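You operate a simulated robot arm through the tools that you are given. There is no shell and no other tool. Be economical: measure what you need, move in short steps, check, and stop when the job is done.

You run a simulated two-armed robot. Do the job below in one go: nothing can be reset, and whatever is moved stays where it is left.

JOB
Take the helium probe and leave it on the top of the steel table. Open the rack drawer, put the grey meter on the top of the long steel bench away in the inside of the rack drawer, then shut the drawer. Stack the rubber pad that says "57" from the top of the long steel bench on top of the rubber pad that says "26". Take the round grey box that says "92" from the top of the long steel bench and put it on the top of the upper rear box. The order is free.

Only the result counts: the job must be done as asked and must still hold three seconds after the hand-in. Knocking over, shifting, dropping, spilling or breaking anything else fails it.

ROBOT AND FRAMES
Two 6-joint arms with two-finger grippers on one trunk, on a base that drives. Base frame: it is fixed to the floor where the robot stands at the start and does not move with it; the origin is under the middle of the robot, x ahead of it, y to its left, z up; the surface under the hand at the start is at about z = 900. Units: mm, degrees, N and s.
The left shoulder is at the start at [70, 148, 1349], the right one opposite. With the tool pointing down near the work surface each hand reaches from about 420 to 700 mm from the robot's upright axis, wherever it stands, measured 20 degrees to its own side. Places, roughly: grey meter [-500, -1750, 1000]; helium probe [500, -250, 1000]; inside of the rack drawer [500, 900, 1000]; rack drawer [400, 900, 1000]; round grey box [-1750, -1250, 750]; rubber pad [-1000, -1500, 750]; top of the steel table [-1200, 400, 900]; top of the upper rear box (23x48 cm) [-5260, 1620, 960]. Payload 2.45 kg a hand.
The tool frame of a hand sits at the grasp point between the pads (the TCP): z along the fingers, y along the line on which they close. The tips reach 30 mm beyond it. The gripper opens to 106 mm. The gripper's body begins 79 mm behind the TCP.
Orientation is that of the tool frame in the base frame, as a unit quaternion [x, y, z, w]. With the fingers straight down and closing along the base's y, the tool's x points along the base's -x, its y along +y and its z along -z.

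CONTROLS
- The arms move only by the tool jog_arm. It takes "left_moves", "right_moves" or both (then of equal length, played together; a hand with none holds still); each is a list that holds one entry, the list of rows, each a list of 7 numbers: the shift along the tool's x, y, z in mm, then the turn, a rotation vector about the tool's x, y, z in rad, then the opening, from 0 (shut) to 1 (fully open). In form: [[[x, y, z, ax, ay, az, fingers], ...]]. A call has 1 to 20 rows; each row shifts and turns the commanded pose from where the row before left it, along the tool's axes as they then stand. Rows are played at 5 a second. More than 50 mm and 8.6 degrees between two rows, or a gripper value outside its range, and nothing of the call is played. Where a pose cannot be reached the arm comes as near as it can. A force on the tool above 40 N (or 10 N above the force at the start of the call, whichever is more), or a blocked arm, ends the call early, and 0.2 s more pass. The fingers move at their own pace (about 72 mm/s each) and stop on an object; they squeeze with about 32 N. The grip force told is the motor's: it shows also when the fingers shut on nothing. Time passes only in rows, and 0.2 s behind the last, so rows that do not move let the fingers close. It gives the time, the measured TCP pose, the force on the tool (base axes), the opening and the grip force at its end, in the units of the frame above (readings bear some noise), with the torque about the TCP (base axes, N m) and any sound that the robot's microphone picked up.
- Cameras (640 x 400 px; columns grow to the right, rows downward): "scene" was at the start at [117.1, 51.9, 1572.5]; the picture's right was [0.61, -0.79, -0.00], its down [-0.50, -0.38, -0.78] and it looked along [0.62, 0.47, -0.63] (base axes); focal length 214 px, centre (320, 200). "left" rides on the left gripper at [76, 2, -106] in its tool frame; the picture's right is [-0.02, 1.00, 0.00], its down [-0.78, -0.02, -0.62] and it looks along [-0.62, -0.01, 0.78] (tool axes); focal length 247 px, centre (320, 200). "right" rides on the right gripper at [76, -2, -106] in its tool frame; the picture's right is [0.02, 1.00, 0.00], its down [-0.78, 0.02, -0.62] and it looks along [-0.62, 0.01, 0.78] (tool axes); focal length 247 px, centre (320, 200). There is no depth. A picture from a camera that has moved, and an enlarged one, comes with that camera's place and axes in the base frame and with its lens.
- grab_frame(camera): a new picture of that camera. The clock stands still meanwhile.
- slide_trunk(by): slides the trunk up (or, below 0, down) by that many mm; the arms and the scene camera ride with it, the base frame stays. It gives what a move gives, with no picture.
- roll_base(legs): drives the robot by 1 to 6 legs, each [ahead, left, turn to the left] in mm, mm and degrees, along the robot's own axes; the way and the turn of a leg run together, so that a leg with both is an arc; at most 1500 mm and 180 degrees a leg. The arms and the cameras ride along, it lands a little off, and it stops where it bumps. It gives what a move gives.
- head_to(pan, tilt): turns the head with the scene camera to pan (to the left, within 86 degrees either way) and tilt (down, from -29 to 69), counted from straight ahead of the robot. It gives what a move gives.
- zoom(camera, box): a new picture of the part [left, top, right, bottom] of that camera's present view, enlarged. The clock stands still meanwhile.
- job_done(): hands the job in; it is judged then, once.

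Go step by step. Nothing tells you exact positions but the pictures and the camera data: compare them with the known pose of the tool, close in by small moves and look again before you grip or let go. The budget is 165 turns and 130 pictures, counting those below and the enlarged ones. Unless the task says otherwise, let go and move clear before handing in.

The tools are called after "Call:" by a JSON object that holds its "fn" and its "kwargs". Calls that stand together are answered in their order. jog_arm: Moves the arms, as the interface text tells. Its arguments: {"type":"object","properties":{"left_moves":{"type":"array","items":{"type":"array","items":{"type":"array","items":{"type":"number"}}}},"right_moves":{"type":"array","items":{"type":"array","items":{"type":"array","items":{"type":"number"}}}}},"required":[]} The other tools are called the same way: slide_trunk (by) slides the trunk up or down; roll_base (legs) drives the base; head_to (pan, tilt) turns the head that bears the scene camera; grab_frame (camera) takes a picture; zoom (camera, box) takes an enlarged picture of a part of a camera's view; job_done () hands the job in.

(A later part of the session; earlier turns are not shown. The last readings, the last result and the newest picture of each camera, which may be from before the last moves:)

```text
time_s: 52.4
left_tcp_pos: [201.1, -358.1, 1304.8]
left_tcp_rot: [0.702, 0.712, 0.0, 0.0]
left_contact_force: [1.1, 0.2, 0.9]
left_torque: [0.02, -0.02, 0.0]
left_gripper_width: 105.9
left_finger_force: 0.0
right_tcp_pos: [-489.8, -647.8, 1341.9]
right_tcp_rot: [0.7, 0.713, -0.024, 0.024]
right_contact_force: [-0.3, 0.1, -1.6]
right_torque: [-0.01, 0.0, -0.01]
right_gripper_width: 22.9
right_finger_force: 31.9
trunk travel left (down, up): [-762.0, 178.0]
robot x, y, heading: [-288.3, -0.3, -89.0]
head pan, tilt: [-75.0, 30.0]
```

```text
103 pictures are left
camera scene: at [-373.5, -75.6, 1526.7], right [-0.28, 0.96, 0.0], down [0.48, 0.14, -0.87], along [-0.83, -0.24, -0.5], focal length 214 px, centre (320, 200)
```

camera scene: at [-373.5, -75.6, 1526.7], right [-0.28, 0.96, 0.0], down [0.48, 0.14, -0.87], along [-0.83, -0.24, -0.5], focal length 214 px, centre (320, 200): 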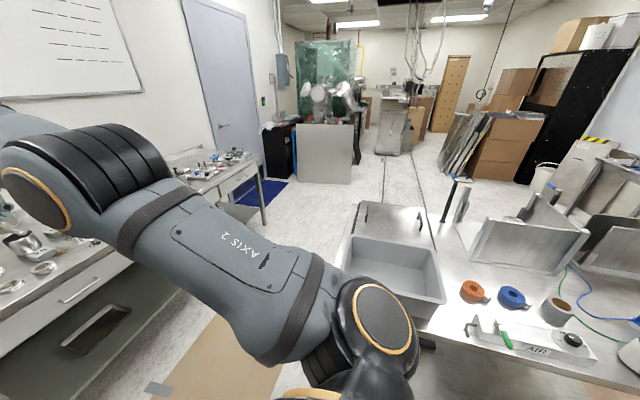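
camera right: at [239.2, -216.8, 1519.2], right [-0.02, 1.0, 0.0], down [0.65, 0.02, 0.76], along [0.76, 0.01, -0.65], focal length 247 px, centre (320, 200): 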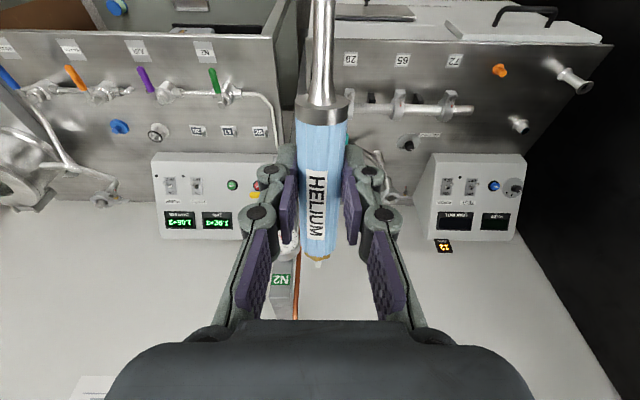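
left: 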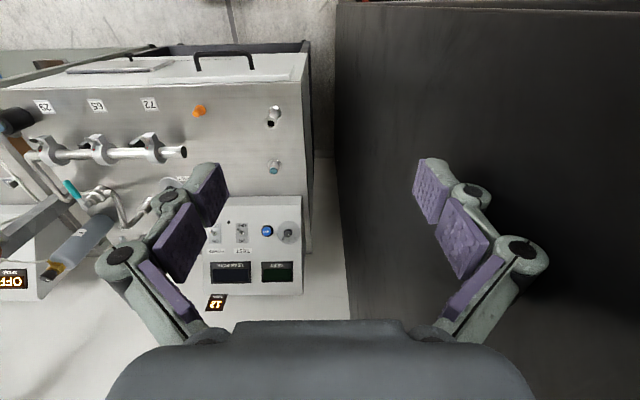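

The hose just follows. I'll turn to face the steel table and look at it for a free spot.

Call:
{"fn": "roll_base", "kwargs": {"legs": [[0, 0, -90]]}}

Call:
{"fn": "head_to", "kwargs": {"pan": -5, "tilt": 50}}

Call:
{"fn": "grab_frame", "kwargs": {"camera": "scene"}}

Call:
{"fn": "grab_frame", "kwargs": {"camera": "right"}}

```text
time_s: 56.7
left_tcp_pos: [-662.9, -474.1, 1304.1]
left_tcp_rot: [1.0, -0.011, 0.0, 0.0]
left_contact_force: [-0.1, -0.3, 0.4]
left_torque: [0.02, -0.02, 0.0]
left_gripper_width: 106.2
left_finger_force: 0.0
right_tcp_pos: [-925.4, 228.3, 1343.7]
right_tcp_rot: [0.999, -0.01, -0.034, -0.001]
right_contact_force: [-0.3, 0.0, -0.7]
right_torque: [0.0, 0.0, -0.01]
right_gripper_width: 23.1
right_finger_force: 31.7
trunk travel left (down, up): [-762.0, 178.0]
robot x, y, heading: [-284.9, -1.7, 178.9]
head pan, tilt: [-75.0, 30.0]
```

```text
time_s: 58.1
left_tcp_pos: [-663.7, -473.7, 1305.2]
left_tcp_rot: [1.0, -0.011, 0.0, 0.0]
left_contact_force: [-0.1, -0.5, 0.6]
left_torque: [-0.02, -0.01, 0.04]
left_gripper_width: 106.1
left_finger_force: 0.0
right_tcp_pos: [-925.0, 227.3, 1343.0]
right_tcp_rot: [0.999, -0.011, -0.034, 0.0]
right_contact_force: [0.0, 0.0, -0.5]
right_torque: [0.01, -0.01, 0.02]
right_gripper_width: 22.8
right_finger_force: 32.4
trunk travel left (down, up): [-762.0, 178.0]
robot x, y, heading: [-287.0, 1.7, 178.8]
head pan, tilt: [-5.0, 50.0]
```

```text
102 pictures are left
camera scene: at [-414.5, 9.3, 1497.1], right [0.11, 0.99, 0.0], down [0.76, -0.08, -0.64], along [-0.64, 0.07, -0.77], focal length 214 px, centre (320, 200)
```

scene: 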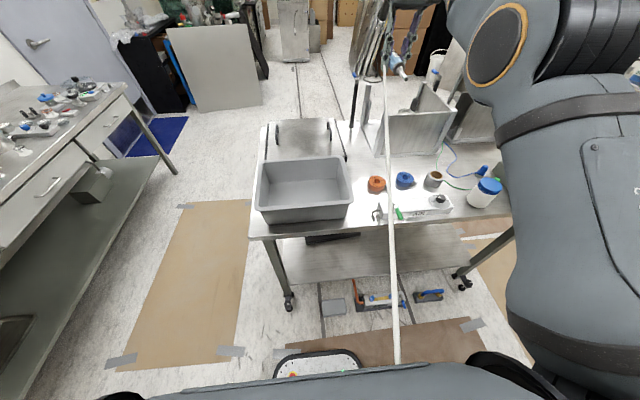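

```text
101 pictures are left
camera right: at [-843.6, 227.2, 1444.5], right [0.0, -1.0, 0.0], down [-0.74, 0.0, 0.67], along [-0.67, 0.0, -0.74], focal length 247 px, centre (320, 200)
```

right: 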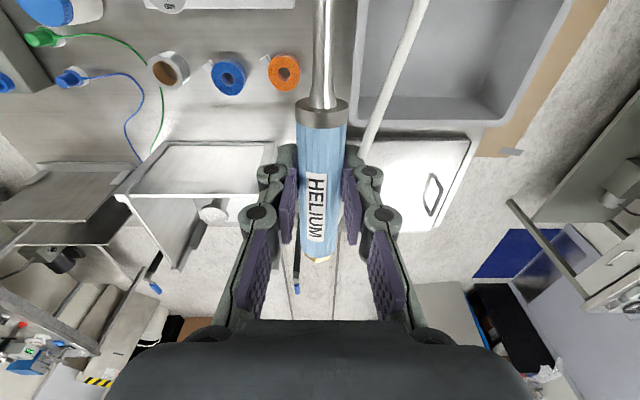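

Call:
{"fn": "zoom", "kwargs": {"camera": "scene", "box": [240, 90, 528, 270]}}

```text
2.22 times, centred on (384, 180) of scene
camera zoom: at [-414.5, 9.3, 1497.1], right [0.11, 0.99, 0.0], down [0.76, -0.08, -0.64], along [-0.64, 0.07, -0.77], focal length 477 px, centre (178, 244)
```

zoom: 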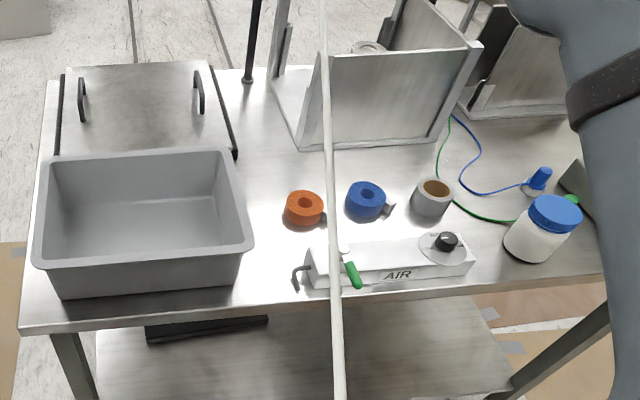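

The corridor on the table between the bin (y<150) and the air manifold/tapes (y>231) is free. I'll lay the probe at about (-925, 217), first descending part way.

Call:
{"fn": "jog_arm", "kwargs": {"right_moves": [[[0, 10, 30, 0, 0.068, 0, 0], [-5, 0, 45, 0, 0, 0, 0], [0, 0, 45, 0, 0, 0, 0], [0, 0, 45, 0, 0, 0, 0], [0, 0, 45, 0, 0, 0, 0], [0, 0, 45, 0, 0, 0, 0]]]}}

Call:
{"fn": "grab_frame", "kwargs": {"camera": "right"}}

Call:
{"fn": "zoom", "kwargs": {"camera": "scene", "box": [240, 90, 528, 270]}}

```text
time_s: 59.5
left_tcp_pos: [-664.2, -473.7, 1305.6]
left_tcp_rot: [1.0, -0.01, 0.001, -0.001]
left_contact_force: [0.2, 0.0, -0.2]
left_torque: [-0.02, 0.0, 0.01]
left_gripper_width: 106.0
left_finger_force: 0.0
right_tcp_pos: [-973.0, 219.0, 1094.6]
right_tcp_rot: [1.0, -0.009, 0.0, 0.0]
right_contact_force: [0.3, 0.5, -1.6]
right_torque: [0.03, -0.01, 0.02]
right_gripper_width: 23.0
right_finger_force: 32.1
right hand out of reach, approached as far as the arm can: row 2, 3, 4, 5
trunk travel left (down, up): [-762.0, 178.0]
robot x, y, heading: [-285.2, -0.9, 178.9]
head pan, tilt: [-5.0, 50.0]
```

```text
99 pictures are left
camera right: at [-898.6, 217.3, 1200.9], right [0.0, -1.0, 0.0], down [-0.78, 0.0, 0.62], along [-0.62, 0.0, -0.78], focal length 247 px, centre (320, 200)
```

right: 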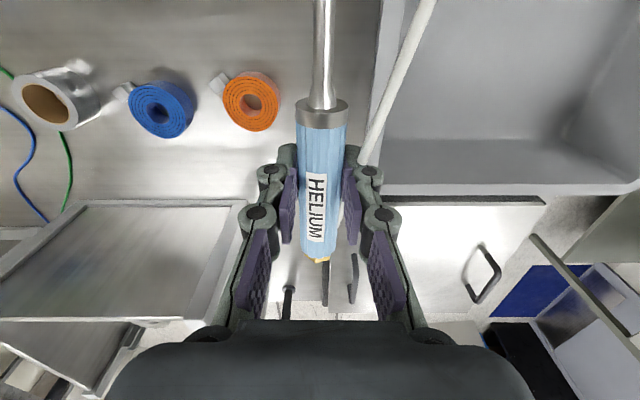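

```text
2.22 times, centred on (384, 180) of scene
camera zoom: at [-415.6, 9.7, 1497.0], right [0.11, 0.99, 0.0], down [0.76, -0.08, -0.64], along [-0.64, 0.07, -0.77], focal length 477 px, centre (178, 244)
```

zoom: 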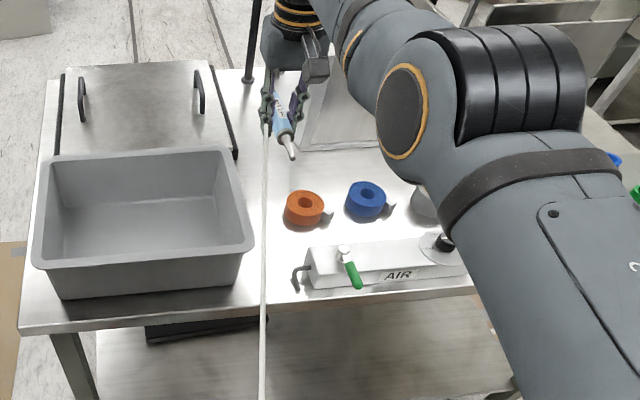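

Clearances are good. Shifting back ~35 mm in x and descending to just above the table.

Call:
{"fn": "jog_arm", "kwargs": {"right_moves": [[[35, 0, 30, 0, 0, 0, 0], [0, 0, 40, 0, 0, 0, 0], [0, 0, 40, 0, 0, 0, 0], [0, 0, 25, 0, 0, 0, 0]]]}}

Call:
{"fn": "grab_frame", "kwargs": {"camera": "right"}}

Call:
{"fn": "zoom", "kwargs": {"camera": "scene", "box": [300, 130, 428, 210]}}

```text
time_s: 60.5
left_tcp_pos: [-663.5, -473.5, 1303.8]
left_tcp_rot: [1.0, -0.01, 0.0, 0.0]
left_contact_force: [0.6, 0.7, -0.5]
left_torque: [-0.04, -0.01, 0.02]
left_gripper_width: 105.9
left_finger_force: 0.1
right_tcp_pos: [-963.9, 216.3, 961.7]
right_tcp_rot: [1.0, -0.011, -0.001, 0.0]
right_contact_force: [-1.3, 0.6, -2.1]
right_torque: [0.0, -0.02, 0.01]
right_gripper_width: 23.0
right_finger_force: 32.1
right hand out of reach, approached as far as the arm can: row 1, 3, 4
trunk travel left (down, up): [-762.0, 178.0]
robot x, y, heading: [-286.0, -0.5, 179.1]
head pan, tilt: [-5.0, 50.0]
```

```text
97 pictures are left
camera right: at [-888.7, 215.5, 1067.8], right [0.0, -1.0, 0.0], down [-0.78, 0.0, 0.62], along [-0.62, 0.0, -0.78], focal length 247 px, centre (320, 200)
```

right: 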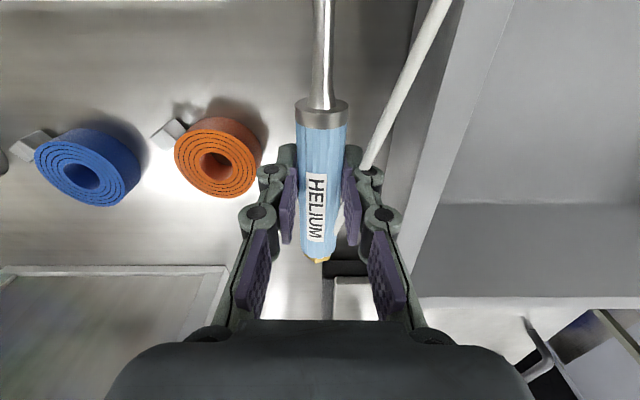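

```text
5.00 times, centred on (364, 170) of scene
camera zoom: at [-414.2, 9.0, 1497.1], right [0.11, 0.99, 0.0], down [0.76, -0.08, -0.64], along [-0.64, 0.07, -0.77], focal length 1072 px, centre (100, 350)
```

zoom: 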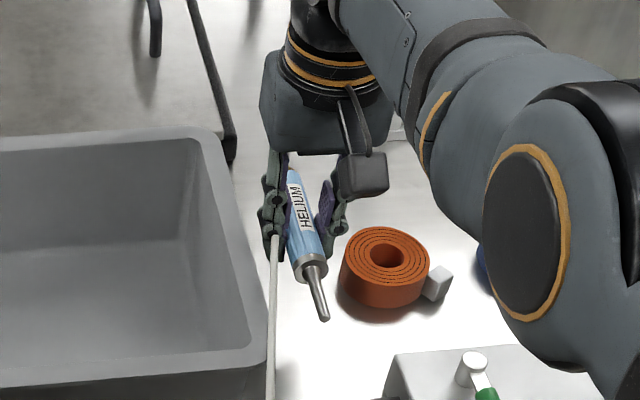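

The orange tape is close; I'll shift 13 mm toward the bin and lower in small steps.

Call:
{"fn": "jog_arm", "kwargs": {"right_moves": [[[0, 13, 0, 0, 0, 0, 0], [0, 0, 20, 0, 0, 0, 0], [0, 0, 5, 0, 0, 0, 0]]]}}

Call:
{"fn": "jog_arm", "kwargs": {"right_moves": [[[0, 0, 3, 0, 0, 0, 0], [0, 0, 2, 0, 0, 0, 0], [0, 0, 2, 0, 0, 0, 0]]]}}

Call:
{"fn": "zoom", "kwargs": {"camera": "scene", "box": [300, 130, 428, 210]}}

```text
time_s: 61.4
left_tcp_pos: [-663.4, -472.1, 1305.6]
left_tcp_rot: [1.0, -0.011, 0.0, 0.0]
left_contact_force: [0.6, 0.4, 0.7]
left_torque: [0.01, 0.01, 0.0]
left_gripper_width: 106.2
left_finger_force: 0.1
right_tcp_pos: [-960.6, 203.3, 937.6]
right_tcp_rot: [1.0, -0.01, 0.0, 0.0]
right_contact_force: [0.1, 0.0, -1.0]
right_torque: [-0.02, -0.03, -0.02]
right_gripper_width: 22.7
right_finger_force: 32.4
right hand out of reach, approached as far as the arm can: row 3
trunk travel left (down, up): [-762.0, 178.0]
robot x, y, heading: [-287.2, 2.8, 178.8]
head pan, tilt: [-5.0, 50.0]
```

```text
time_s: 62.1
left_tcp_pos: [-663.4, -473.9, 1304.3]
left_tcp_rot: [1.0, -0.011, 0.0, 0.0]
left_contact_force: [0.3, -1.0, 0.7]
left_torque: [0.0, 0.01, -0.02]
left_gripper_width: 105.9
left_finger_force: 0.1
right_tcp_pos: [-959.0, 205.7, 929.7]
right_tcp_rot: [1.0, -0.01, 0.0, -0.001]
right_contact_force: [0.2, -0.7, -0.9]
right_torque: [-0.02, 0.01, 0.0]
right_gripper_width: 23.1
right_finger_force: 32.2
trunk travel left (down, up): [-762.0, 178.0]
robot x, y, heading: [-285.9, 1.4, 178.8]
head pan, tilt: [-5.0, 50.0]
```

```text
5.00 times, centred on (364, 170) of scene
camera zoom: at [-414.4, 9.0, 1497.1], right [0.11, 0.99, 0.0], down [0.76, -0.08, -0.64], along [-0.64, 0.07, -0.77], focal length 1072 px, centre (100, 350)
```

zoom: 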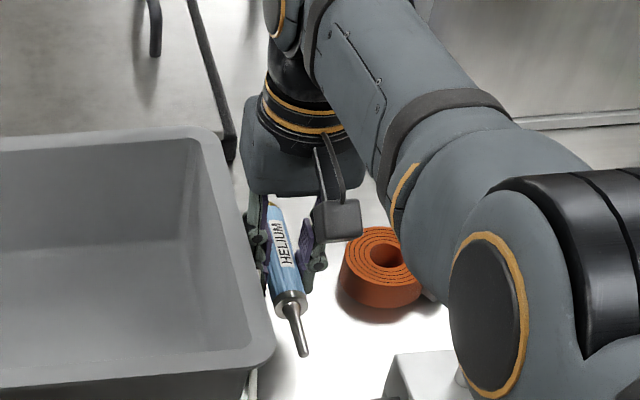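

No contact yet, so the table is a bit lower than 900. The arm's elbow seems near the air manifold, so I'll check that view.

Call:
{"fn": "zoom", "kwargs": {"camera": "scene", "box": [300, 120, 508, 250]}}

Call:
{"fn": "grab_frame", "kwargs": {"camera": "right"}}

```text
3.08 times, centred on (404, 185) of scene
camera zoom: at [-414.4, 9.0, 1497.1], right [0.11, 0.99, 0.0], down [0.76, -0.08, -0.64], along [-0.64, 0.07, -0.77], focal length 660 px, centre (62, 246)
```

zoom: 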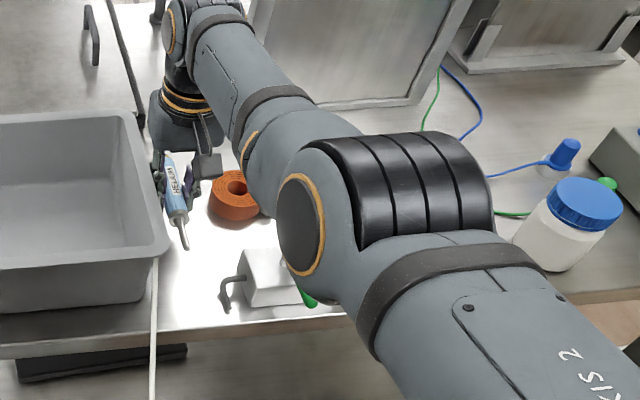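

```text
93 pictures are left
camera right: at [-883.6, 204.2, 1037.1], right [0.0, -1.0, 0.0], down [-0.78, 0.0, 0.62], along [-0.62, 0.0, -0.78], focal length 247 px, centre (320, 200)
```

right: 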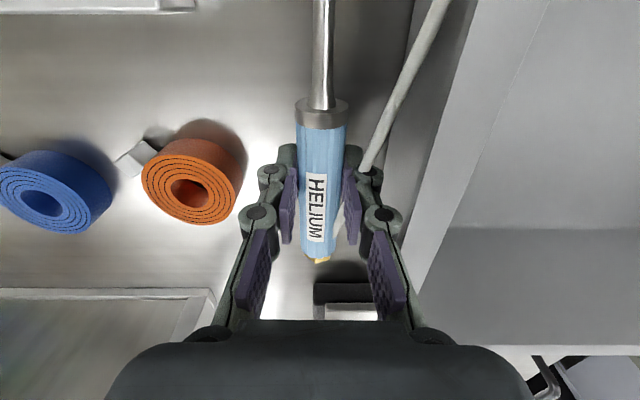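

Triangulating the tape gives the table top at ≈868. I'll shift 6 mm away from the bin and lower 26 mm in fine steps.

Call:
{"fn": "jog_arm", "kwargs": {"right_moves": [[[0, -6, 0, 0, 0, 0, 0], [0, 0, 10, 0, 0, 0, 0], [0, 0, 8, 0, 0, 0, 0], [0, 0, 4, 0, 0, 0, 0]]]}}

Call:
{"fn": "jog_arm", "kwargs": {"right_moves": [[[0, 0, 3, 0, 0, 0, 0], [0, 0, 3, 0, 0, 0, 0], [0, 0, 2, 0, 0, 0, 0], [0, 0, 2, 0, 0, 0, 0]]]}}

Call:
{"fn": "grab_frame", "kwargs": {"camera": "right"}}

```text
time_s: 63.1
left_tcp_pos: [-662.9, -473.8, 1305.0]
left_tcp_rot: [1.0, -0.011, 0.0, -0.001]
left_contact_force: [-1.0, 0.2, 0.3]
left_torque: [0.0, 0.01, 0.02]
left_gripper_width: 105.9
left_finger_force: 0.1
right_tcp_pos: [-952.6, 210.8, 909.8]
right_tcp_rot: [1.0, -0.011, -0.001, 0.0]
right_contact_force: [1.0, -0.1, -1.0]
right_torque: [-0.05, -0.03, -0.02]
right_gripper_width: 23.1
right_finger_force: 31.9
right hand out of reach, approached as far as the arm can: row 2, 3
trunk travel left (down, up): [-762.0, 178.0]
robot x, y, heading: [-287.8, 4.3, 178.6]
head pan, tilt: [-5.0, 50.0]
```

```text
time_s: 64.2
left_tcp_pos: [-663.0, -473.4, 1304.6]
left_tcp_rot: [1.0, -0.011, -0.001, 0.0]
left_contact_force: [0.4, 0.3, 0.9]
left_torque: [0.0, 0.03, -0.01]
left_gripper_width: 106.1
left_finger_force: 0.1
right_tcp_pos: [-952.1, 212.0, 901.5]
right_tcp_rot: [1.0, -0.01, 0.0, 0.0]
right_contact_force: [-0.4, 0.2, -0.6]
right_torque: [-0.01, -0.01, -0.02]
right_gripper_width: 22.8
right_finger_force: 32.2
right hand out of reach, approached as far as the arm can: row 4
trunk travel left (down, up): [-762.0, 178.0]
robot x, y, heading: [-286.3, -2.0, 178.7]
head pan, tilt: [-5.0, 50.0]
```

```text
92 pictures are left
camera right: at [-876.0, 210.6, 1007.8], right [0.0, -1.0, 0.0], down [-0.78, 0.0, 0.62], along [-0.62, 0.0, -0.78], focal length 247 px, centre (320, 200)
```

right: 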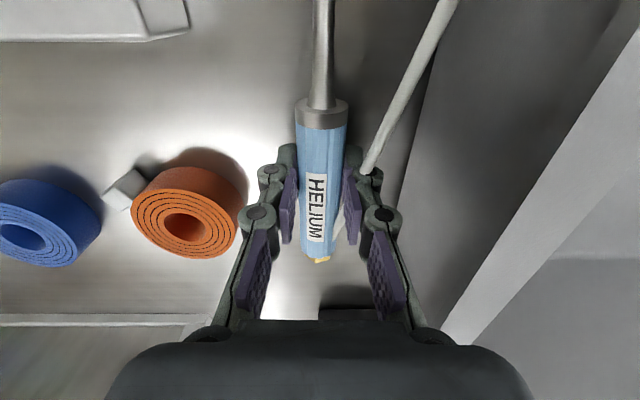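

Call:
{"fn": "jog_arm", "kwargs": {"right_moves": [[[0, 0, 3, 0, 0, 0, 0], [0, 0, 3, 0, 0, 0, 0], [0, 0, 2, 0, 0, 0, 0]]]}}

Call:
{"fn": "jog_arm", "kwargs": {"right_moves": [[[0, 0, 3, 0, 0, 0, 0], [0, 0, 2, 0, 0, 0, 0], [0, 0, 2, 0, 0, 0, 0]]]}}

```text
time_s: 65.0
left_tcp_pos: [-662.8, -473.9, 1303.5]
left_tcp_rot: [1.0, -0.01, 0.0, 0.0]
left_contact_force: [-0.1, 0.6, -0.1]
left_torque: [-0.03, 0.01, -0.01]
left_gripper_width: 106.0
left_finger_force: 0.1
right_tcp_pos: [-947.2, 212.4, 895.0]
right_tcp_rot: [1.0, -0.01, 0.001, 0.001]
right_contact_force: [0.2, -0.2, -0.7]
right_torque: [-0.01, 0.0, 0.04]
right_gripper_width: 23.2
right_finger_force: 32.5
trunk travel left (down, up): [-762.0, 178.0]
robot x, y, heading: [-288.1, 1.1, 178.8]
head pan, tilt: [-5.0, 50.0]
```

```text
time_s: 65.8
left_tcp_pos: [-663.4, -474.2, 1304.0]
left_tcp_rot: [1.0, -0.01, 0.0, 0.0]
left_contact_force: [0.2, -0.3, -0.7]
left_torque: [0.04, -0.01, -0.03]
left_gripper_width: 106.1
left_finger_force: 0.1
right_tcp_pos: [-947.7, 212.6, 890.0]
right_tcp_rot: [1.0, -0.011, -0.003, -0.001]
right_contact_force: [-2.0, 0.3, 8.9]
right_torque: [0.0, -0.03, 0.03]
right_gripper_width: 22.8
right_finger_force: 32.3
right hand out of reach, approached as far as the arm can: row 1
trunk travel left (down, up): [-762.0, 178.0]
robot x, y, heading: [-284.0, 0.9, 178.7]
head pan, tilt: [-5.0, 50.0]
```

Fingertips touch the table (z≈860). Opening the fingers gently so the probe settles between them.

Call:
{"fn": "jog_arm", "kwargs": {"right_moves": [[[0, 0, -1, 0, 0, 0, 0.215], [0, 0, 0, 0, 0, 0, 0.225], [0, 0, 0, 0, 0, 0, 0.235], [0, 0, 0, 0, 0, 0, 0.25], [0, 0, 0, 0, 0, 0, 0.28], [0, 0, 0, 0, 0, 0, 0.32], [0, 0, 0, 0, 0, 0, 0.38]]]}}

Call:
{"fn": "grab_frame", "kwargs": {"camera": "right"}}

```text
time_s: 67.3
left_tcp_pos: [-662.2, -473.6, 1305.3]
left_tcp_rot: [1.0, -0.01, 0.0, 0.0]
left_contact_force: [0.4, 0.4, -0.1]
left_torque: [0.02, -0.01, -0.02]
left_gripper_width: 105.9
left_finger_force: 0.0
right_tcp_pos: [-946.6, 211.9, 889.4]
right_tcp_rot: [1.0, -0.011, 0.001, 0.0]
right_contact_force: [0.5, 0.0, 2.4]
right_torque: [0.02, 0.0, -0.01]
right_gripper_width: 41.7
right_finger_force: 0.0
trunk travel left (down, up): [-762.0, 178.0]
robot x, y, heading: [-282.9, -0.7, 179.1]
head pan, tilt: [-5.0, 50.0]
```

```text
91 pictures are left
camera right: at [-871.2, 210.5, 995.1], right [0.0, -1.0, 0.0], down [-0.78, 0.0, 0.62], along [-0.62, 0.0, -0.78], focal length 247 px, centre (320, 200)
```

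right: 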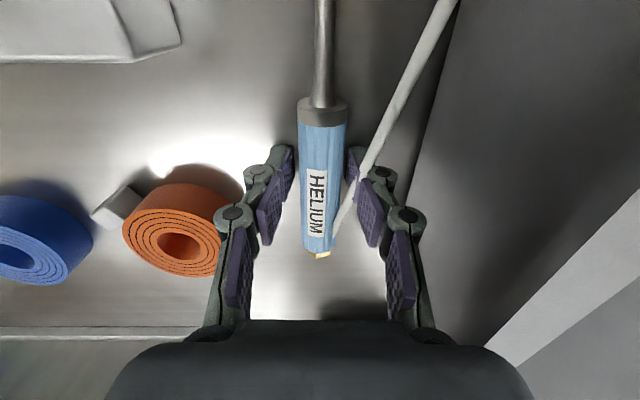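

Call:
{"fn": "jog_arm", "kwargs": {"right_moves": [[[0, 0, -10, 0, 0, 0, 0.4], [0, 0, -30, 0, 0, 0, 0.4], [0, 0, -40, 0, 0, 0, 0.4], [0, 0, -40, 0, 0, 0, 0.4], [0, 0, -40, 0, 0, 0, 0.4]]]}}

Call:
{"fn": "grab_frame", "kwargs": {"camera": "right"}}

Call:
{"fn": "grab_frame", "kwargs": {"camera": "scene"}}

```text
time_s: 68.5
left_tcp_pos: [-661.7, -473.0, 1303.8]
left_tcp_rot: [1.0, -0.01, 0.0, 0.0]
left_contact_force: [0.7, 0.8, -0.4]
left_torque: [-0.02, 0.01, 0.0]
left_gripper_width: 106.1
left_finger_force: 0.1
right_tcp_pos: [-945.3, 212.2, 1051.8]
right_tcp_rot: [1.0, -0.011, 0.0, 0.0]
right_contact_force: [1.2, -0.7, -0.5]
right_torque: [0.0, -0.02, -0.02]
right_gripper_width: 42.5
right_finger_force: 0.0
trunk travel left (down, up): [-762.0, 178.0]
robot x, y, heading: [-285.8, -1.6, 178.6]
head pan, tilt: [-5.0, 50.0]
```

```text
90 pictures are left
camera right: at [-870.2, 211.8, 1157.9], right [0.0, -1.0, 0.0], down [-0.78, 0.0, 0.62], along [-0.62, 0.0, -0.78], focal length 247 px, centre (320, 200)
```

right: 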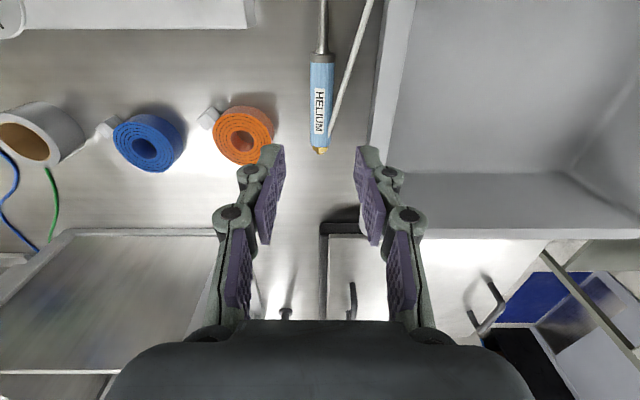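

```text
89 pictures are left
camera scene: at [-413.3, 8.9, 1497.1], right [0.11, 0.99, 0.0], down [0.76, -0.08, -0.64], along [-0.64, 0.07, -0.77], focal length 214 px, centre (320, 200)
```

scene: 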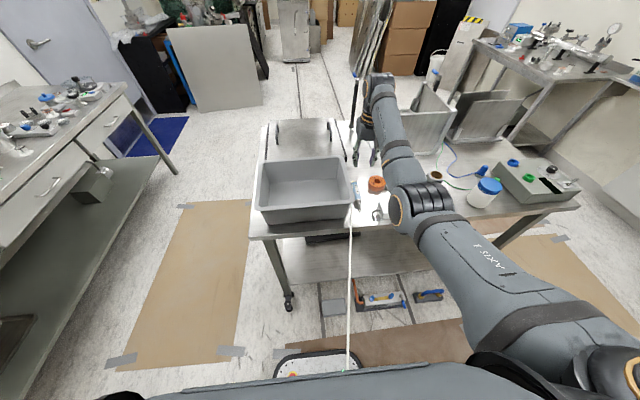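

The probe lies on the steel table. Next, raise the hand and turn left ~72° to face the long steel bench.

Call:
{"fn": "jog_arm", "kwargs": {"right_moves": [[[0, 0, -45, 0, 0, 0, 1], [0, 0, -45, 0, 0, 0, 1], [0, 0, -45, 0, 0, 0, 1], [0, 0, -45, 0, 0, 0, 1]]]}}

Call:
{"fn": "roll_base", "kwargs": {"legs": [[0, 0, 72]]}}

Call:
{"fn": "head_to", "kwargs": {"pan": 0, "tilt": 35}}

Call:
{"fn": "grab_frame", "kwargs": {"camera": "scene"}}

```text
time_s: 69.5
left_tcp_pos: [-661.5, -474.1, 1305.5]
left_tcp_rot: [1.0, -0.01, -0.001, -0.001]
left_contact_force: [0.7, -0.3, 0.1]
left_torque: [0.04, 0.03, 0.02]
left_gripper_width: 105.8
left_finger_force: 0.1
right_tcp_pos: [-953.1, 212.5, 1227.7]
right_tcp_rot: [1.0, -0.01, 0.0, -0.001]
right_contact_force: [0.6, -0.7, -0.9]
right_torque: [0.05, 0.04, 0.02]
right_gripper_width: 105.9
right_finger_force: 0.1
right hand out of reach, approached as far as the arm can: row 2, 3
trunk travel left (down, up): [-762.0, 178.0]
robot x, y, heading: [-287.0, -2.1, 178.5]
head pan, tilt: [-5.0, 50.0]
```

```text
time_s: 73.1
left_tcp_pos: [49.1, -503.9, 1304.9]
left_tcp_rot: [0.815, 0.58, 0.0, 0.0]
left_contact_force: [0.1, 0.4, 0.9]
left_torque: [0.02, 0.01, 0.0]
left_gripper_width: 105.8
left_finger_force: 0.0
right_tcp_pos: [-694.1, -572.2, 1226.2]
right_tcp_rot: [0.814, 0.581, 0.0, 0.0]
right_contact_force: [0.0, 0.5, 0.6]
right_torque: [-0.01, 0.0, 0.0]
right_gripper_width: 105.9
right_finger_force: 0.0
trunk travel left (down, up): [-762.0, 178.0]
robot x, y, heading: [-286.8, -3.5, -109.2]
head pan, tilt: [-5.0, 50.0]
```

```text
time_s: 73.8
left_tcp_pos: [49.7, -504.4, 1304.4]
left_tcp_rot: [0.815, 0.58, 0.0, 0.0]
left_contact_force: [0.8, -0.2, 0.5]
left_torque: [0.0, 0.01, 0.0]
left_gripper_width: 106.0
left_finger_force: 0.1
right_tcp_pos: [-694.0, -570.5, 1225.6]
right_tcp_rot: [0.815, 0.58, 0.0, 0.0]
right_contact_force: [-0.1, 0.3, -0.2]
right_torque: [0.0, 0.01, 0.06]
right_gripper_width: 106.0
right_finger_force: 0.2
trunk travel left (down, up): [-762.0, 178.0]
robot x, y, heading: [-287.0, -1.0, -109.0]
head pan, tilt: [0.0, 35.0]
```

```text
88 pictures are left
camera scene: at [-332.4, -130.9, 1518.8], right [-0.95, 0.33, 0.0], down [0.19, 0.54, -0.82], along [-0.27, -0.77, -0.57], focal length 214 px, centre (320, 200)
```

scene: 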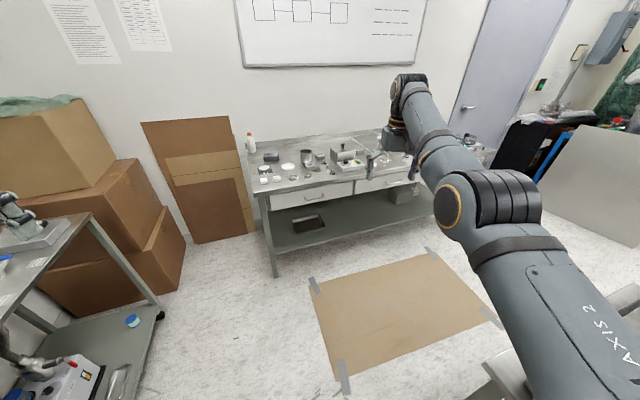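

Call:
{"fn": "zoom", "kwargs": {"camera": "scene", "box": [240, 120, 432, 240]}}

Call:
{"fn": "roll_base", "kwargs": {"legs": [[0, 0, 19]]}}

Call:
{"fn": "head_to", "kwargs": {"pan": 70, "tilt": 20}}

Call:
{"fn": "grab_frame", "kwargs": {"camera": "scene"}}

```text
3.33 times, centred on (336, 180) of scene
camera zoom: at [-332.4, -130.9, 1518.8], right [-0.95, 0.33, 0.0], down [0.19, 0.54, -0.82], along [-0.27, -0.77, -0.57], focal length 715 px, centre (267, 267)
```

zoom: 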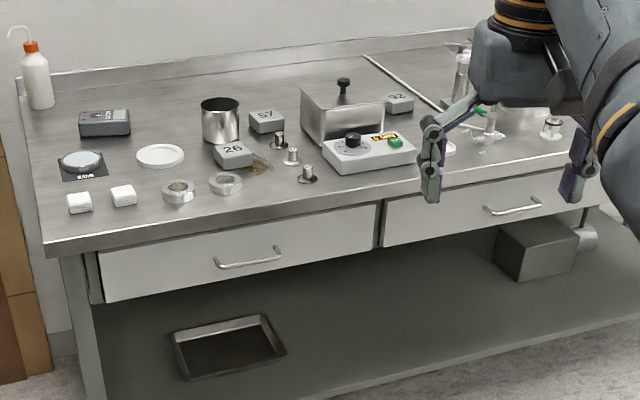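

```text
time_s: 75.3
left_tcp_pos: [192.9, -369.5, 1304.6]
left_tcp_rot: [0.709, 0.705, 0.001, 0.0]
left_contact_force: [-0.4, -0.1, 0.0]
left_torque: [0.01, 0.01, 0.02]
left_gripper_width: 106.0
left_finger_force: 0.0
right_tcp_pos: [-488.6, -673.0, 1226.6]
right_tcp_rot: [0.709, 0.705, 0.0, 0.0]
right_contact_force: [-0.9, -0.3, -0.4]
right_torque: [0.03, 0.01, -0.01]
right_gripper_width: 106.0
right_finger_force: 0.0
trunk travel left (down, up): [-762.0, 178.0]
robot x, y, heading: [-286.3, 1.5, -90.6]
head pan, tilt: [0.0, 35.0]
```

```text
time_s: 76.7
left_tcp_pos: [193.8, -369.2, 1304.2]
left_tcp_rot: [0.709, 0.705, 0.0, 0.0]
left_contact_force: [-1.5, -0.6, 0.3]
left_torque: [0.02, -0.03, -0.02]
left_gripper_width: 106.1
left_finger_force: 0.1
right_tcp_pos: [-488.7, -671.3, 1227.7]
right_tcp_rot: [0.708, 0.706, 0.0, 0.0]
right_contact_force: [0.4, 0.5, 1.6]
right_torque: [0.01, 0.01, 0.01]
right_gripper_width: 105.7
right_finger_force: 0.0
trunk travel left (down, up): [-762.0, 178.0]
robot x, y, heading: [-287.2, 3.8, -90.1]
head pan, tilt: [70.0, 20.0]
```

```text
86 pictures are left
camera scene: at [-200.2, -82.7, 1542.7], right [-0.35, -0.94, 0.0], down [-0.32, 0.12, -0.94], along [0.88, -0.33, -0.34], focal length 214 px, centre (320, 200)
```

scene: 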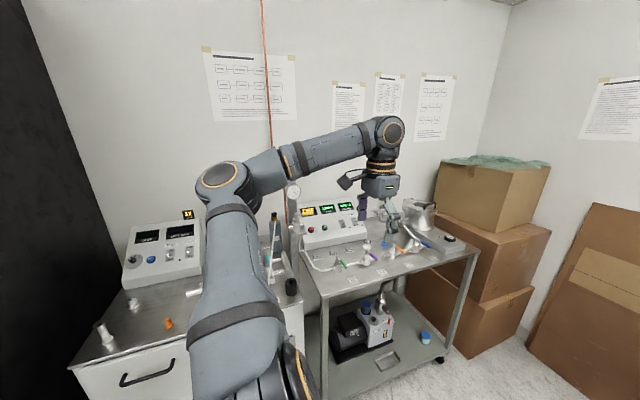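

Meter, pads "26"/"57" spotted. Driving toward the bench.

Call:
{"fn": "roll_base", "kwargs": {"legs": [[500, 0, 0], [240, -258, 0]]}}

Call:
{"fn": "head_to", "kwargs": {"pan": 0, "tilt": 50}}

Call:
{"fn": "grab_frame", "kwargs": {"camera": "scene"}}

Call:
{"fn": "grab_frame", "kwargs": {"camera": "right"}}

```text
time_s: 81.5
left_tcp_pos: [-65.2, -1098.4, 1304.7]
left_tcp_rot: [0.708, 0.706, 0.0, -0.001]
left_contact_force: [0.1, 0.0, -0.2]
left_torque: [-0.03, -0.02, 0.02]
left_gripper_width: 106.1
left_finger_force: 0.1
right_tcp_pos: [-746.8, -1405.3, 1226.7]
right_tcp_rot: [0.707, 0.707, -0.002, 0.0]
right_contact_force: [0.0, -0.2, 0.0]
right_torque: [0.02, 0.03, -0.04]
right_gripper_width: 106.1
right_finger_force: 0.0
trunk travel left (down, up): [-762.0, 178.0]
robot x, y, heading: [-547.9, -729.7, -90.0]
head pan, tilt: [70.0, 20.0]
```

```text
time_s: 82.9
left_tcp_pos: [-67.4, -1099.0, 1305.0]
left_tcp_rot: [0.707, 0.707, 0.0, 0.0]
left_contact_force: [-0.5, 0.1, -0.9]
left_torque: [-0.03, 0.02, 0.01]
left_gripper_width: 105.9
left_finger_force: 0.0
right_tcp_pos: [-746.3, -1406.2, 1224.4]
right_tcp_rot: [0.707, 0.707, 0.0, 0.0]
right_contact_force: [0.0, -0.3, 0.3]
right_torque: [0.0, 0.03, 0.0]
right_gripper_width: 105.9
right_finger_force: 0.0
trunk travel left (down, up): [-762.0, 178.0]
robot x, y, heading: [-550.8, -733.6, -90.1]
head pan, tilt: [0.0, 50.0]
```

```text
85 pictures are left
camera scene: at [-549.1, -861.2, 1497.1], right [-1.0, 0.0, 0.0], down [0.0, 0.77, -0.64], along [0.0, -0.64, -0.77], focal length 214 px, centre (320, 200)
```

scene: 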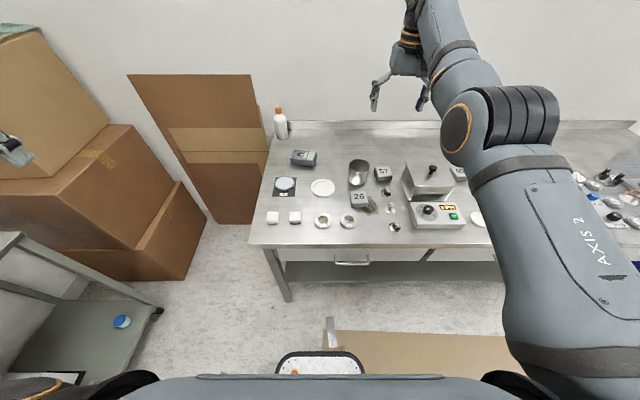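

```text
84 pictures are left
camera right: at [-749.8, -1330.9, 1332.4], right [1.0, 0.02, 0.0], down [0.02, -0.78, 0.62], along [0.01, -0.62, -0.78], focal length 247 px, centre (320, 200)
```

right: 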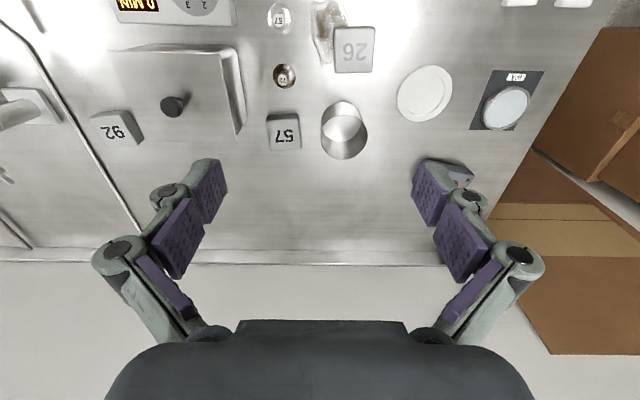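

Pads are triangulated: "57" at (-813,-1524), "26" at (-699,-1386), tops at z≈883, bench ≈858. Driving closer and taking a closer look with the right hand.

Call:
{"fn": "roll_base", "kwargs": {"legs": [[147, -55, 0]]}}

Call:
{"fn": "jog_arm", "kwargs": {"right_moves": [[[0, 0, 45, 0, 0, 0, 1], [0, 0, 45, 0, 0, 0, 1], [0, 0, 45, 0, 0, 0, 1]]]}}

Call:
{"fn": "grab_frame", "kwargs": {"camera": "right"}}

```text
time_s: 84.3
left_tcp_pos: [-122.3, -1246.2, 1306.0]
left_tcp_rot: [0.709, 0.705, -0.001, 0.0]
left_contact_force: [0.7, 0.5, 0.1]
left_torque: [-0.05, 0.01, 0.0]
left_gripper_width: 106.1
left_finger_force: 0.0
right_tcp_pos: [-802.8, -1552.7, 1227.9]
right_tcp_rot: [0.708, 0.706, -0.003, 0.001]
right_contact_force: [0.1, 0.2, 0.4]
right_torque: [-0.02, 0.02, 0.01]
right_gripper_width: 105.9
right_finger_force: 0.1
trunk travel left (down, up): [-762.0, 178.0]
robot x, y, heading: [-602.1, -883.5, -90.3]
head pan, tilt: [0.0, 50.0]
```

```text
time_s: 85.1
left_tcp_pos: [-123.2, -1250.9, 1305.2]
left_tcp_rot: [0.709, 0.706, 0.0, -0.001]
left_contact_force: [0.1, -0.3, 0.8]
left_torque: [0.05, -0.02, 0.01]
left_gripper_width: 105.9
left_finger_force: 0.1
right_tcp_pos: [-802.7, -1555.6, 1090.7]
right_tcp_rot: [0.708, 0.706, 0.0, 0.0]
right_contact_force: [-0.6, 0.4, 0.3]
right_torque: [0.0, -0.02, 0.0]
right_gripper_width: 105.9
right_finger_force: 0.1
trunk travel left (down, up): [-762.0, 178.0]
robot x, y, heading: [-602.0, -880.7, -90.2]
head pan, tilt: [0.0, 50.0]
```

```text
83 pictures are left
camera right: at [-806.4, -1479.9, 1197.2], right [1.0, 0.02, 0.0], down [0.01, -0.78, 0.62], along [0.01, -0.62, -0.78], focal length 247 px, centre (320, 200)
```

right: 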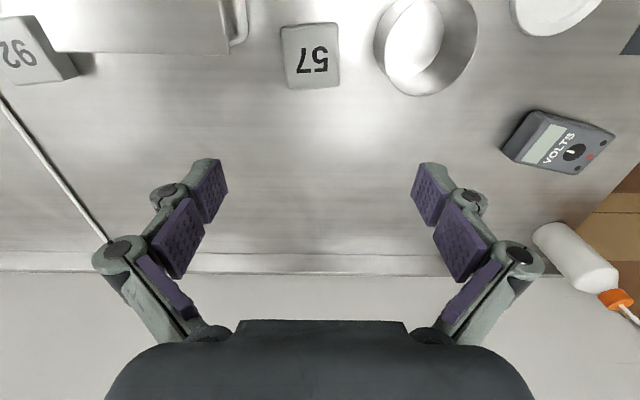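

The "57" pad is ~62 mm square at (-815,-1523), turned ~5.5°. The cup sits close on one side, so I'll grip it along y; rotating the hand above it.

Call:
{"fn": "jog_arm", "kwargs": {"right_moves": [[[32, -12, 0, 0, 0, 0, 1], [0, 0, 0, 0, 0, -0.139, 1], [0, 0, 0, 0, 0, -0.139, 1], [0, 0, 0, 0, 0, -0.139, 1], [0, 0, 0, 0, 0, -0.139, 1], [0, 0, 0, 0, 0, -0.139, 1], [0, 0, 0, 0, 0, -0.139, 1], [0, 0, 0, 0, 0, -0.139, 1], [0, 0, 0, 0, 0, -0.139, 1], [0, 0, 0, 0, 0, -0.139, 1], [0, 0, 0, 0, 0, -0.139, 1], [0, 0, 0, 0, 0, -0.139, 1], [0, 0, 0, 0, 0, -0.139, 1]]]}}

Call:
{"fn": "grab_frame", "kwargs": {"camera": "right"}}

```text
time_s: 87.9
left_tcp_pos: [-121.6, -1250.4, 1304.4]
left_tcp_rot: [0.709, 0.706, 0.001, 0.0]
left_contact_force: [-0.1, -0.6, 0.8]
left_torque: [0.0, -0.03, 0.0]
left_gripper_width: 106.2
left_finger_force: 0.1
right_tcp_pos: [-816.1, -1540.3, 1084.7]
right_tcp_rot: [-0.048, 0.999, 0.0, 0.001]
right_contact_force: [-0.1, -0.2, -0.1]
right_torque: [0.03, 0.0, 0.0]
right_gripper_width: 106.0
right_finger_force: 0.0
right hand out of reach, approached as far as the arm can: row 1
trunk travel left (down, up): [-762.0, 178.0]
robot x, y, heading: [-599.7, -881.7, -90.2]
head pan, tilt: [0.0, 50.0]
```

```text
82 pictures are left
camera right: at [-893.0, -1549.7, 1191.8], right [-0.12, 0.99, 0.0], down [0.78, 0.09, 0.62], along [0.62, 0.07, -0.78], focal length 247 px, centre (320, 200)
```

right: 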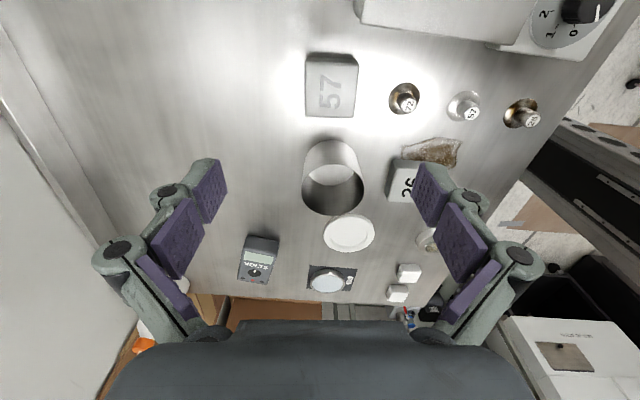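

Call:
{"fn": "slide_trunk", "kwargs": {"by": 60}}

Call:
{"fn": "jog_arm", "kwargs": {"right_moves": [[[0, 0, 45, 0, 0, 0, 1], [0, 0, 45, 0, 0, 0, 1], [0, 0, 45, 0, 0, 0, 1], [0, 0, 45, 0, 0, 0, 1], [0, 13, 0, 0, 0, 0, 1]]]}}

Call:
{"fn": "grab_frame", "kwargs": {"camera": "right"}}

```text
time_s: 88.9
left_tcp_pos: [-122.1, -1250.4, 1364.6]
left_tcp_rot: [0.708, 0.706, 0.0, 0.0]
left_contact_force: [0.6, 0.3, 0.0]
left_torque: [0.0, 0.04, 0.0]
left_gripper_width: 105.9
left_finger_force: 0.1
right_tcp_pos: [-814.4, -1540.8, 1144.6]
right_tcp_rot: [-0.047, 0.999, 0.001, 0.0]
right_contact_force: [-0.5, -0.8, -0.2]
right_torque: [0.0, 0.02, -0.04]
right_gripper_width: 106.0
right_finger_force: 0.1
trunk travel left (down, up): [-822.0, 118.0]
robot x, y, heading: [-601.9, -878.1, -89.9]
head pan, tilt: [0.0, 50.0]
```

```text
time_s: 90.1
left_tcp_pos: [-121.8, -1249.7, 1364.0]
left_tcp_rot: [0.708, 0.706, -0.001, -0.001]
left_contact_force: [0.3, 0.5, -0.4]
left_torque: [-0.01, 0.0, -0.04]
left_gripper_width: 106.1
left_finger_force: 0.1
right_tcp_pos: [-818.3, -1526.6, 967.9]
right_tcp_rot: [-0.046, 0.999, 0.0, 0.0]
right_contact_force: [-0.6, 0.3, 0.7]
right_torque: [-0.07, -0.01, 0.0]
right_gripper_width: 106.2
right_finger_force: 0.0
trunk travel left (down, up): [-822.0, 118.0]
robot x, y, heading: [-600.7, -883.8, -90.2]
head pan, tilt: [0.0, 50.0]
```

```text
81 pictures are left
camera right: at [-895.9, -1536.5, 1073.0], right [-0.11, 0.99, 0.0], down [0.78, 0.09, 0.62], along [0.62, 0.07, -0.78], focal length 247 px, centre (320, 200)
```

right: 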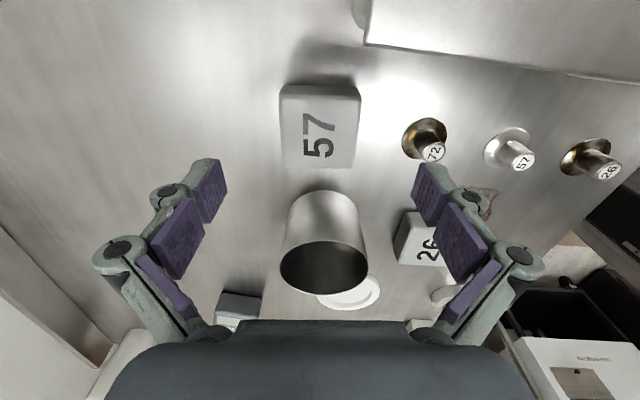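

Call:
{"fn": "jog_arm", "kwargs": {"right_moves": [[[0, 0, 0, 0, 0, 0, 0.73], [0, 0, 0, 0, 0, 0, 0.73], [0, 0, 25, 0, 0, 0, 0.73], [0, 0, 20, 0, 0, 0, 0.73]]]}}

Call:
{"fn": "grab_frame", "kwargs": {"camera": "right"}}

```text
time_s: 91.1
left_tcp_pos: [-121.5, -1249.6, 1364.1]
left_tcp_rot: [0.708, 0.706, 0.0, 0.0]
left_contact_force: [0.3, 0.4, 0.6]
left_torque: [-0.02, -0.04, 0.02]
left_gripper_width: 105.9
left_finger_force: 0.1
right_tcp_pos: [-818.2, -1528.0, 921.4]
right_tcp_rot: [-0.046, 0.999, 0.0, 0.0]
right_contact_force: [-0.5, 0.1, 0.6]
right_torque: [-0.01, -0.01, -0.01]
right_gripper_width: 77.2
right_finger_force: 0.1
trunk travel left (down, up): [-822.0, 118.0]
robot x, y, heading: [-603.9, -882.4, -90.3]
head pan, tilt: [0.0, 50.0]
```

```text
80 pictures are left
camera right: at [-895.8, -1537.7, 1027.6], right [-0.11, 0.99, 0.0], down [0.78, 0.09, 0.62], along [0.62, 0.07, -0.78], focal length 247 px, centre (320, 200)
```

right: 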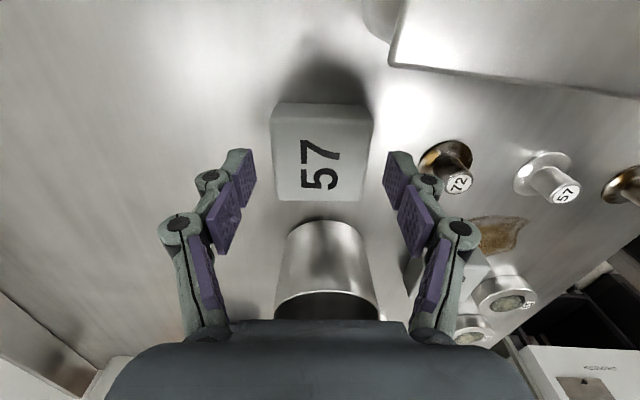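

Call:
{"fn": "jog_arm", "kwargs": {"right_moves": [[[0, 0, 15, 0, 0, 0, 0.73], [0, 0, 10, 0, 0, 0, 0.73], [0, 0, 4, 0, 0, 0, 0.73], [0, 0, 0, 0, 0, 0, 0.5], [0, 0, 0, 0, 0, 0, 0.4], [0, 0, 0, 0, 0, 0, 0.4]]]}}

Call:
{"fn": "grab_frame", "kwargs": {"camera": "right"}}

```text
time_s: 92.5
left_tcp_pos: [-122.5, -1250.4, 1364.7]
left_tcp_rot: [0.708, 0.706, 0.0, 0.0]
left_contact_force: [-1.0, 0.6, -0.6]
left_torque: [0.02, 0.01, -0.01]
left_gripper_width: 105.8
left_finger_force: 0.0
right_tcp_pos: [-816.3, -1525.4, 891.7]
right_tcp_rot: [-0.047, 0.999, 0.0, -0.001]
right_contact_force: [0.8, -1.2, 2.3]
right_torque: [-0.07, 0.03, 0.0]
right_gripper_width: 61.1
right_finger_force: 32.1
trunk travel left (down, up): [-822.0, 118.0]
robot x, y, heading: [-604.6, -880.9, -90.2]
head pan, tilt: [0.0, 50.0]
```

```text
79 pictures are left
camera right: at [-894.5, -1535.8, 998.4], right [-0.11, 0.99, 0.0], down [0.78, 0.09, 0.62], along [0.62, 0.07, -0.78], focal length 247 px, centre (320, 200)
```

right: 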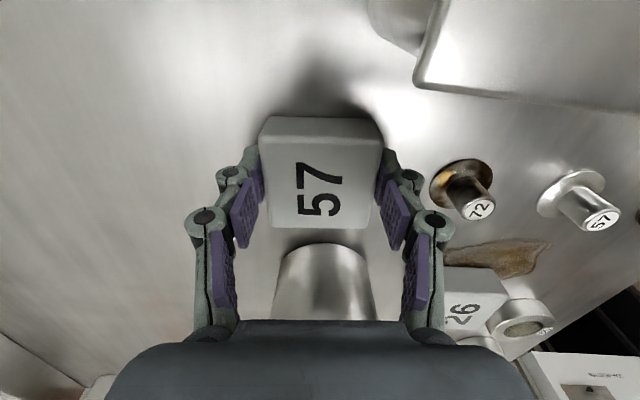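

Call:
{"fn": "jog_arm", "kwargs": {"right_moves": [[[0, 0, -20, 0, 0, 0, 0.4], [0, 0, -35, 0, 0, 0, 0.4], [0, 0, -40, 0, 0, 0, 0.4], [0, 0, -30, 0, 0, 0, 0.4], [-32.4, 31.8, 0, 0, 0, 0, 0.4], [-32.4, 31.8, 0, 0, 0, 0, 0.4], [-32.4, 31.8, 0, 0, 0, 0, 0.4], [-32.4, 31.8, 0, 0, 0, 0, 0.4]]]}}

Call:
{"fn": "grab_frame", "kwargs": {"camera": "right"}}

Call:
{"fn": "zoom", "kwargs": {"camera": "scene", "box": [240, 120, 432, 240]}}

```text
time_s: 94.3
left_tcp_pos: [-120.3, -1251.4, 1363.1]
left_tcp_rot: [0.708, 0.706, 0.0, -0.001]
left_contact_force: [0.2, 0.0, -0.6]
left_torque: [0.0, 0.03, -0.04]
left_gripper_width: 105.8
left_finger_force: 0.0
right_tcp_pos: [-682.3, -1538.1, 982.3]
right_tcp_rot: [-0.046, 0.999, 0.001, -0.002]
right_contact_force: [-0.1, -0.4, -0.5]
right_torque: [0.03, 0.02, -0.03]
right_gripper_width: 61.3
right_finger_force: 32.1
right hand out of reach, approached as far as the arm can: row 1, 2, 3, 4, 5, 6, 7, 8
trunk travel left (down, up): [-822.0, 118.0]
robot x, y, heading: [-605.2, -883.0, -90.3]
head pan, tilt: [0.0, 50.0]
```

```text
78 pictures are left
camera right: at [-760.0, -1548.1, 1089.0], right [-0.11, 0.99, 0.0], down [0.78, 0.09, 0.62], along [0.62, 0.07, -0.79], focal length 247 px, centre (320, 200)
```

right: 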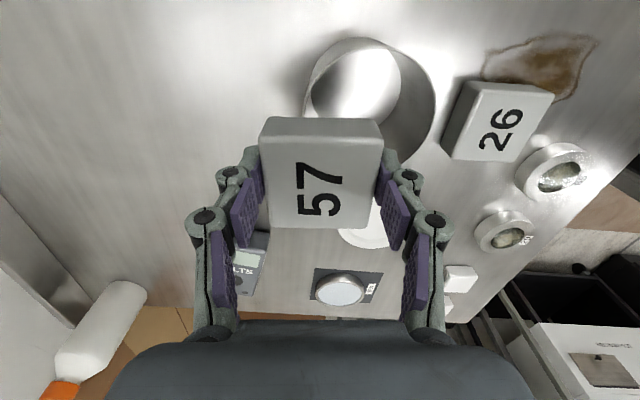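

```text
3.33 times, centred on (336, 180) of scene
camera zoom: at [-602.4, -1009.5, 1557.1], right [-1.0, 0.0, 0.0], down [0.0, 0.77, -0.64], along [0.0, -0.64, -0.77], focal length 715 px, centre (267, 267)
```

zoom: 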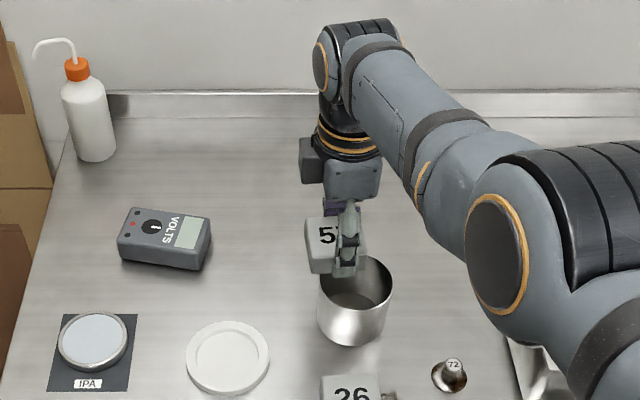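

The arm can't come nearer at this height, so I'll raise the trunk and back the base up by 145 mm to bring the pad above "26".

Call:
{"fn": "slide_trunk", "kwargs": {"by": 80}}

Call:
{"fn": "roll_base", "kwargs": {"legs": [[-147, -15, 0]]}}

Call:
{"fn": "grab_frame", "kwargs": {"camera": "right"}}

Call:
{"fn": "grab_frame", "kwargs": {"camera": "scene"}}

```text
time_s: 95.5
left_tcp_pos: [-122.1, -1250.6, 1445.3]
left_tcp_rot: [0.708, 0.706, 0.0, 0.0]
left_contact_force: [-1.2, 0.0, 0.9]
left_torque: [0.0, -0.01, 0.01]
left_gripper_width: 105.9
left_finger_force: 0.0
right_tcp_pos: [-683.9, -1538.8, 1062.1]
right_tcp_rot: [-0.046, 0.999, 0.001, -0.001]
right_contact_force: [-0.4, 0.6, -0.1]
right_torque: [-0.01, -0.02, -0.02]
right_gripper_width: 61.4
right_finger_force: 32.0
trunk travel left (down, up): [-902.0, 38.0]
robot x, y, heading: [-602.2, -883.4, -90.3]
head pan, tilt: [0.0, 50.0]
```

```text
time_s: 96.8
left_tcp_pos: [-137.5, -1107.1, 1443.1]
left_tcp_rot: [0.709, 0.705, 0.001, -0.001]
left_contact_force: [-0.8, -0.3, -0.4]
left_torque: [0.05, -0.02, 0.03]
left_gripper_width: 105.8
left_finger_force: 0.0
right_tcp_pos: [-699.6, -1393.1, 1060.2]
right_tcp_rot: [-0.046, 0.999, 0.001, 0.0]
right_contact_force: [1.3, 0.1, -1.3]
right_torque: [0.02, -0.01, 0.0]
right_gripper_width: 61.0
right_finger_force: 32.0
trunk travel left (down, up): [-902.0, 38.0]
robot x, y, heading: [-616.0, -734.6, -90.3]
head pan, tilt: [0.0, 50.0]
```

```text
76 pictures are left
camera right: at [-776.5, -1404.2, 1166.8], right [-0.11, 0.99, 0.0], down [0.78, 0.09, 0.62], along [0.62, 0.07, -0.78], focal length 247 px, centre (320, 200)
```

right: 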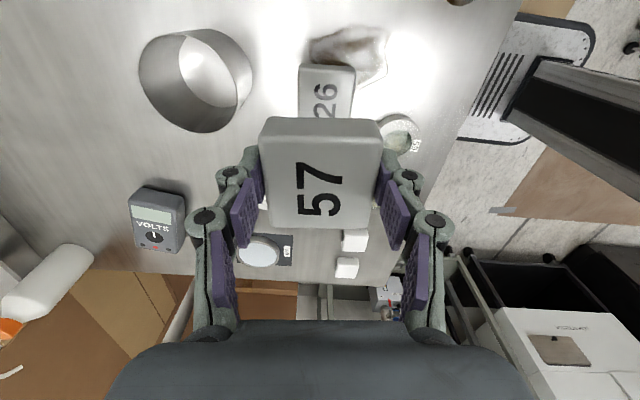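

```text
75 pictures are left
camera scene: at [-618.6, -867.1, 1636.7], right [-1.0, 0.0, 0.0], down [0.0, 0.77, -0.64], along [0.0, -0.64, -0.77], focal length 214 px, centre (320, 200)
```

scene: 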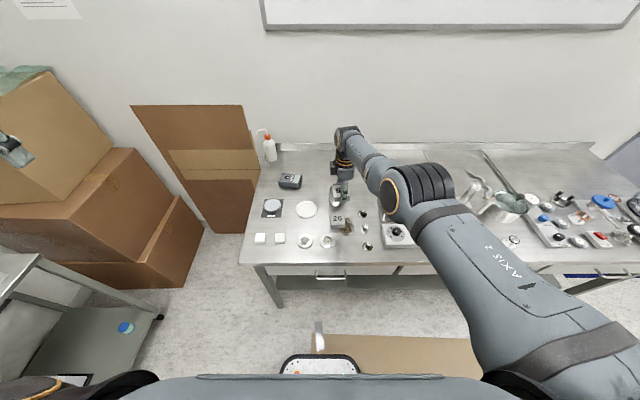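

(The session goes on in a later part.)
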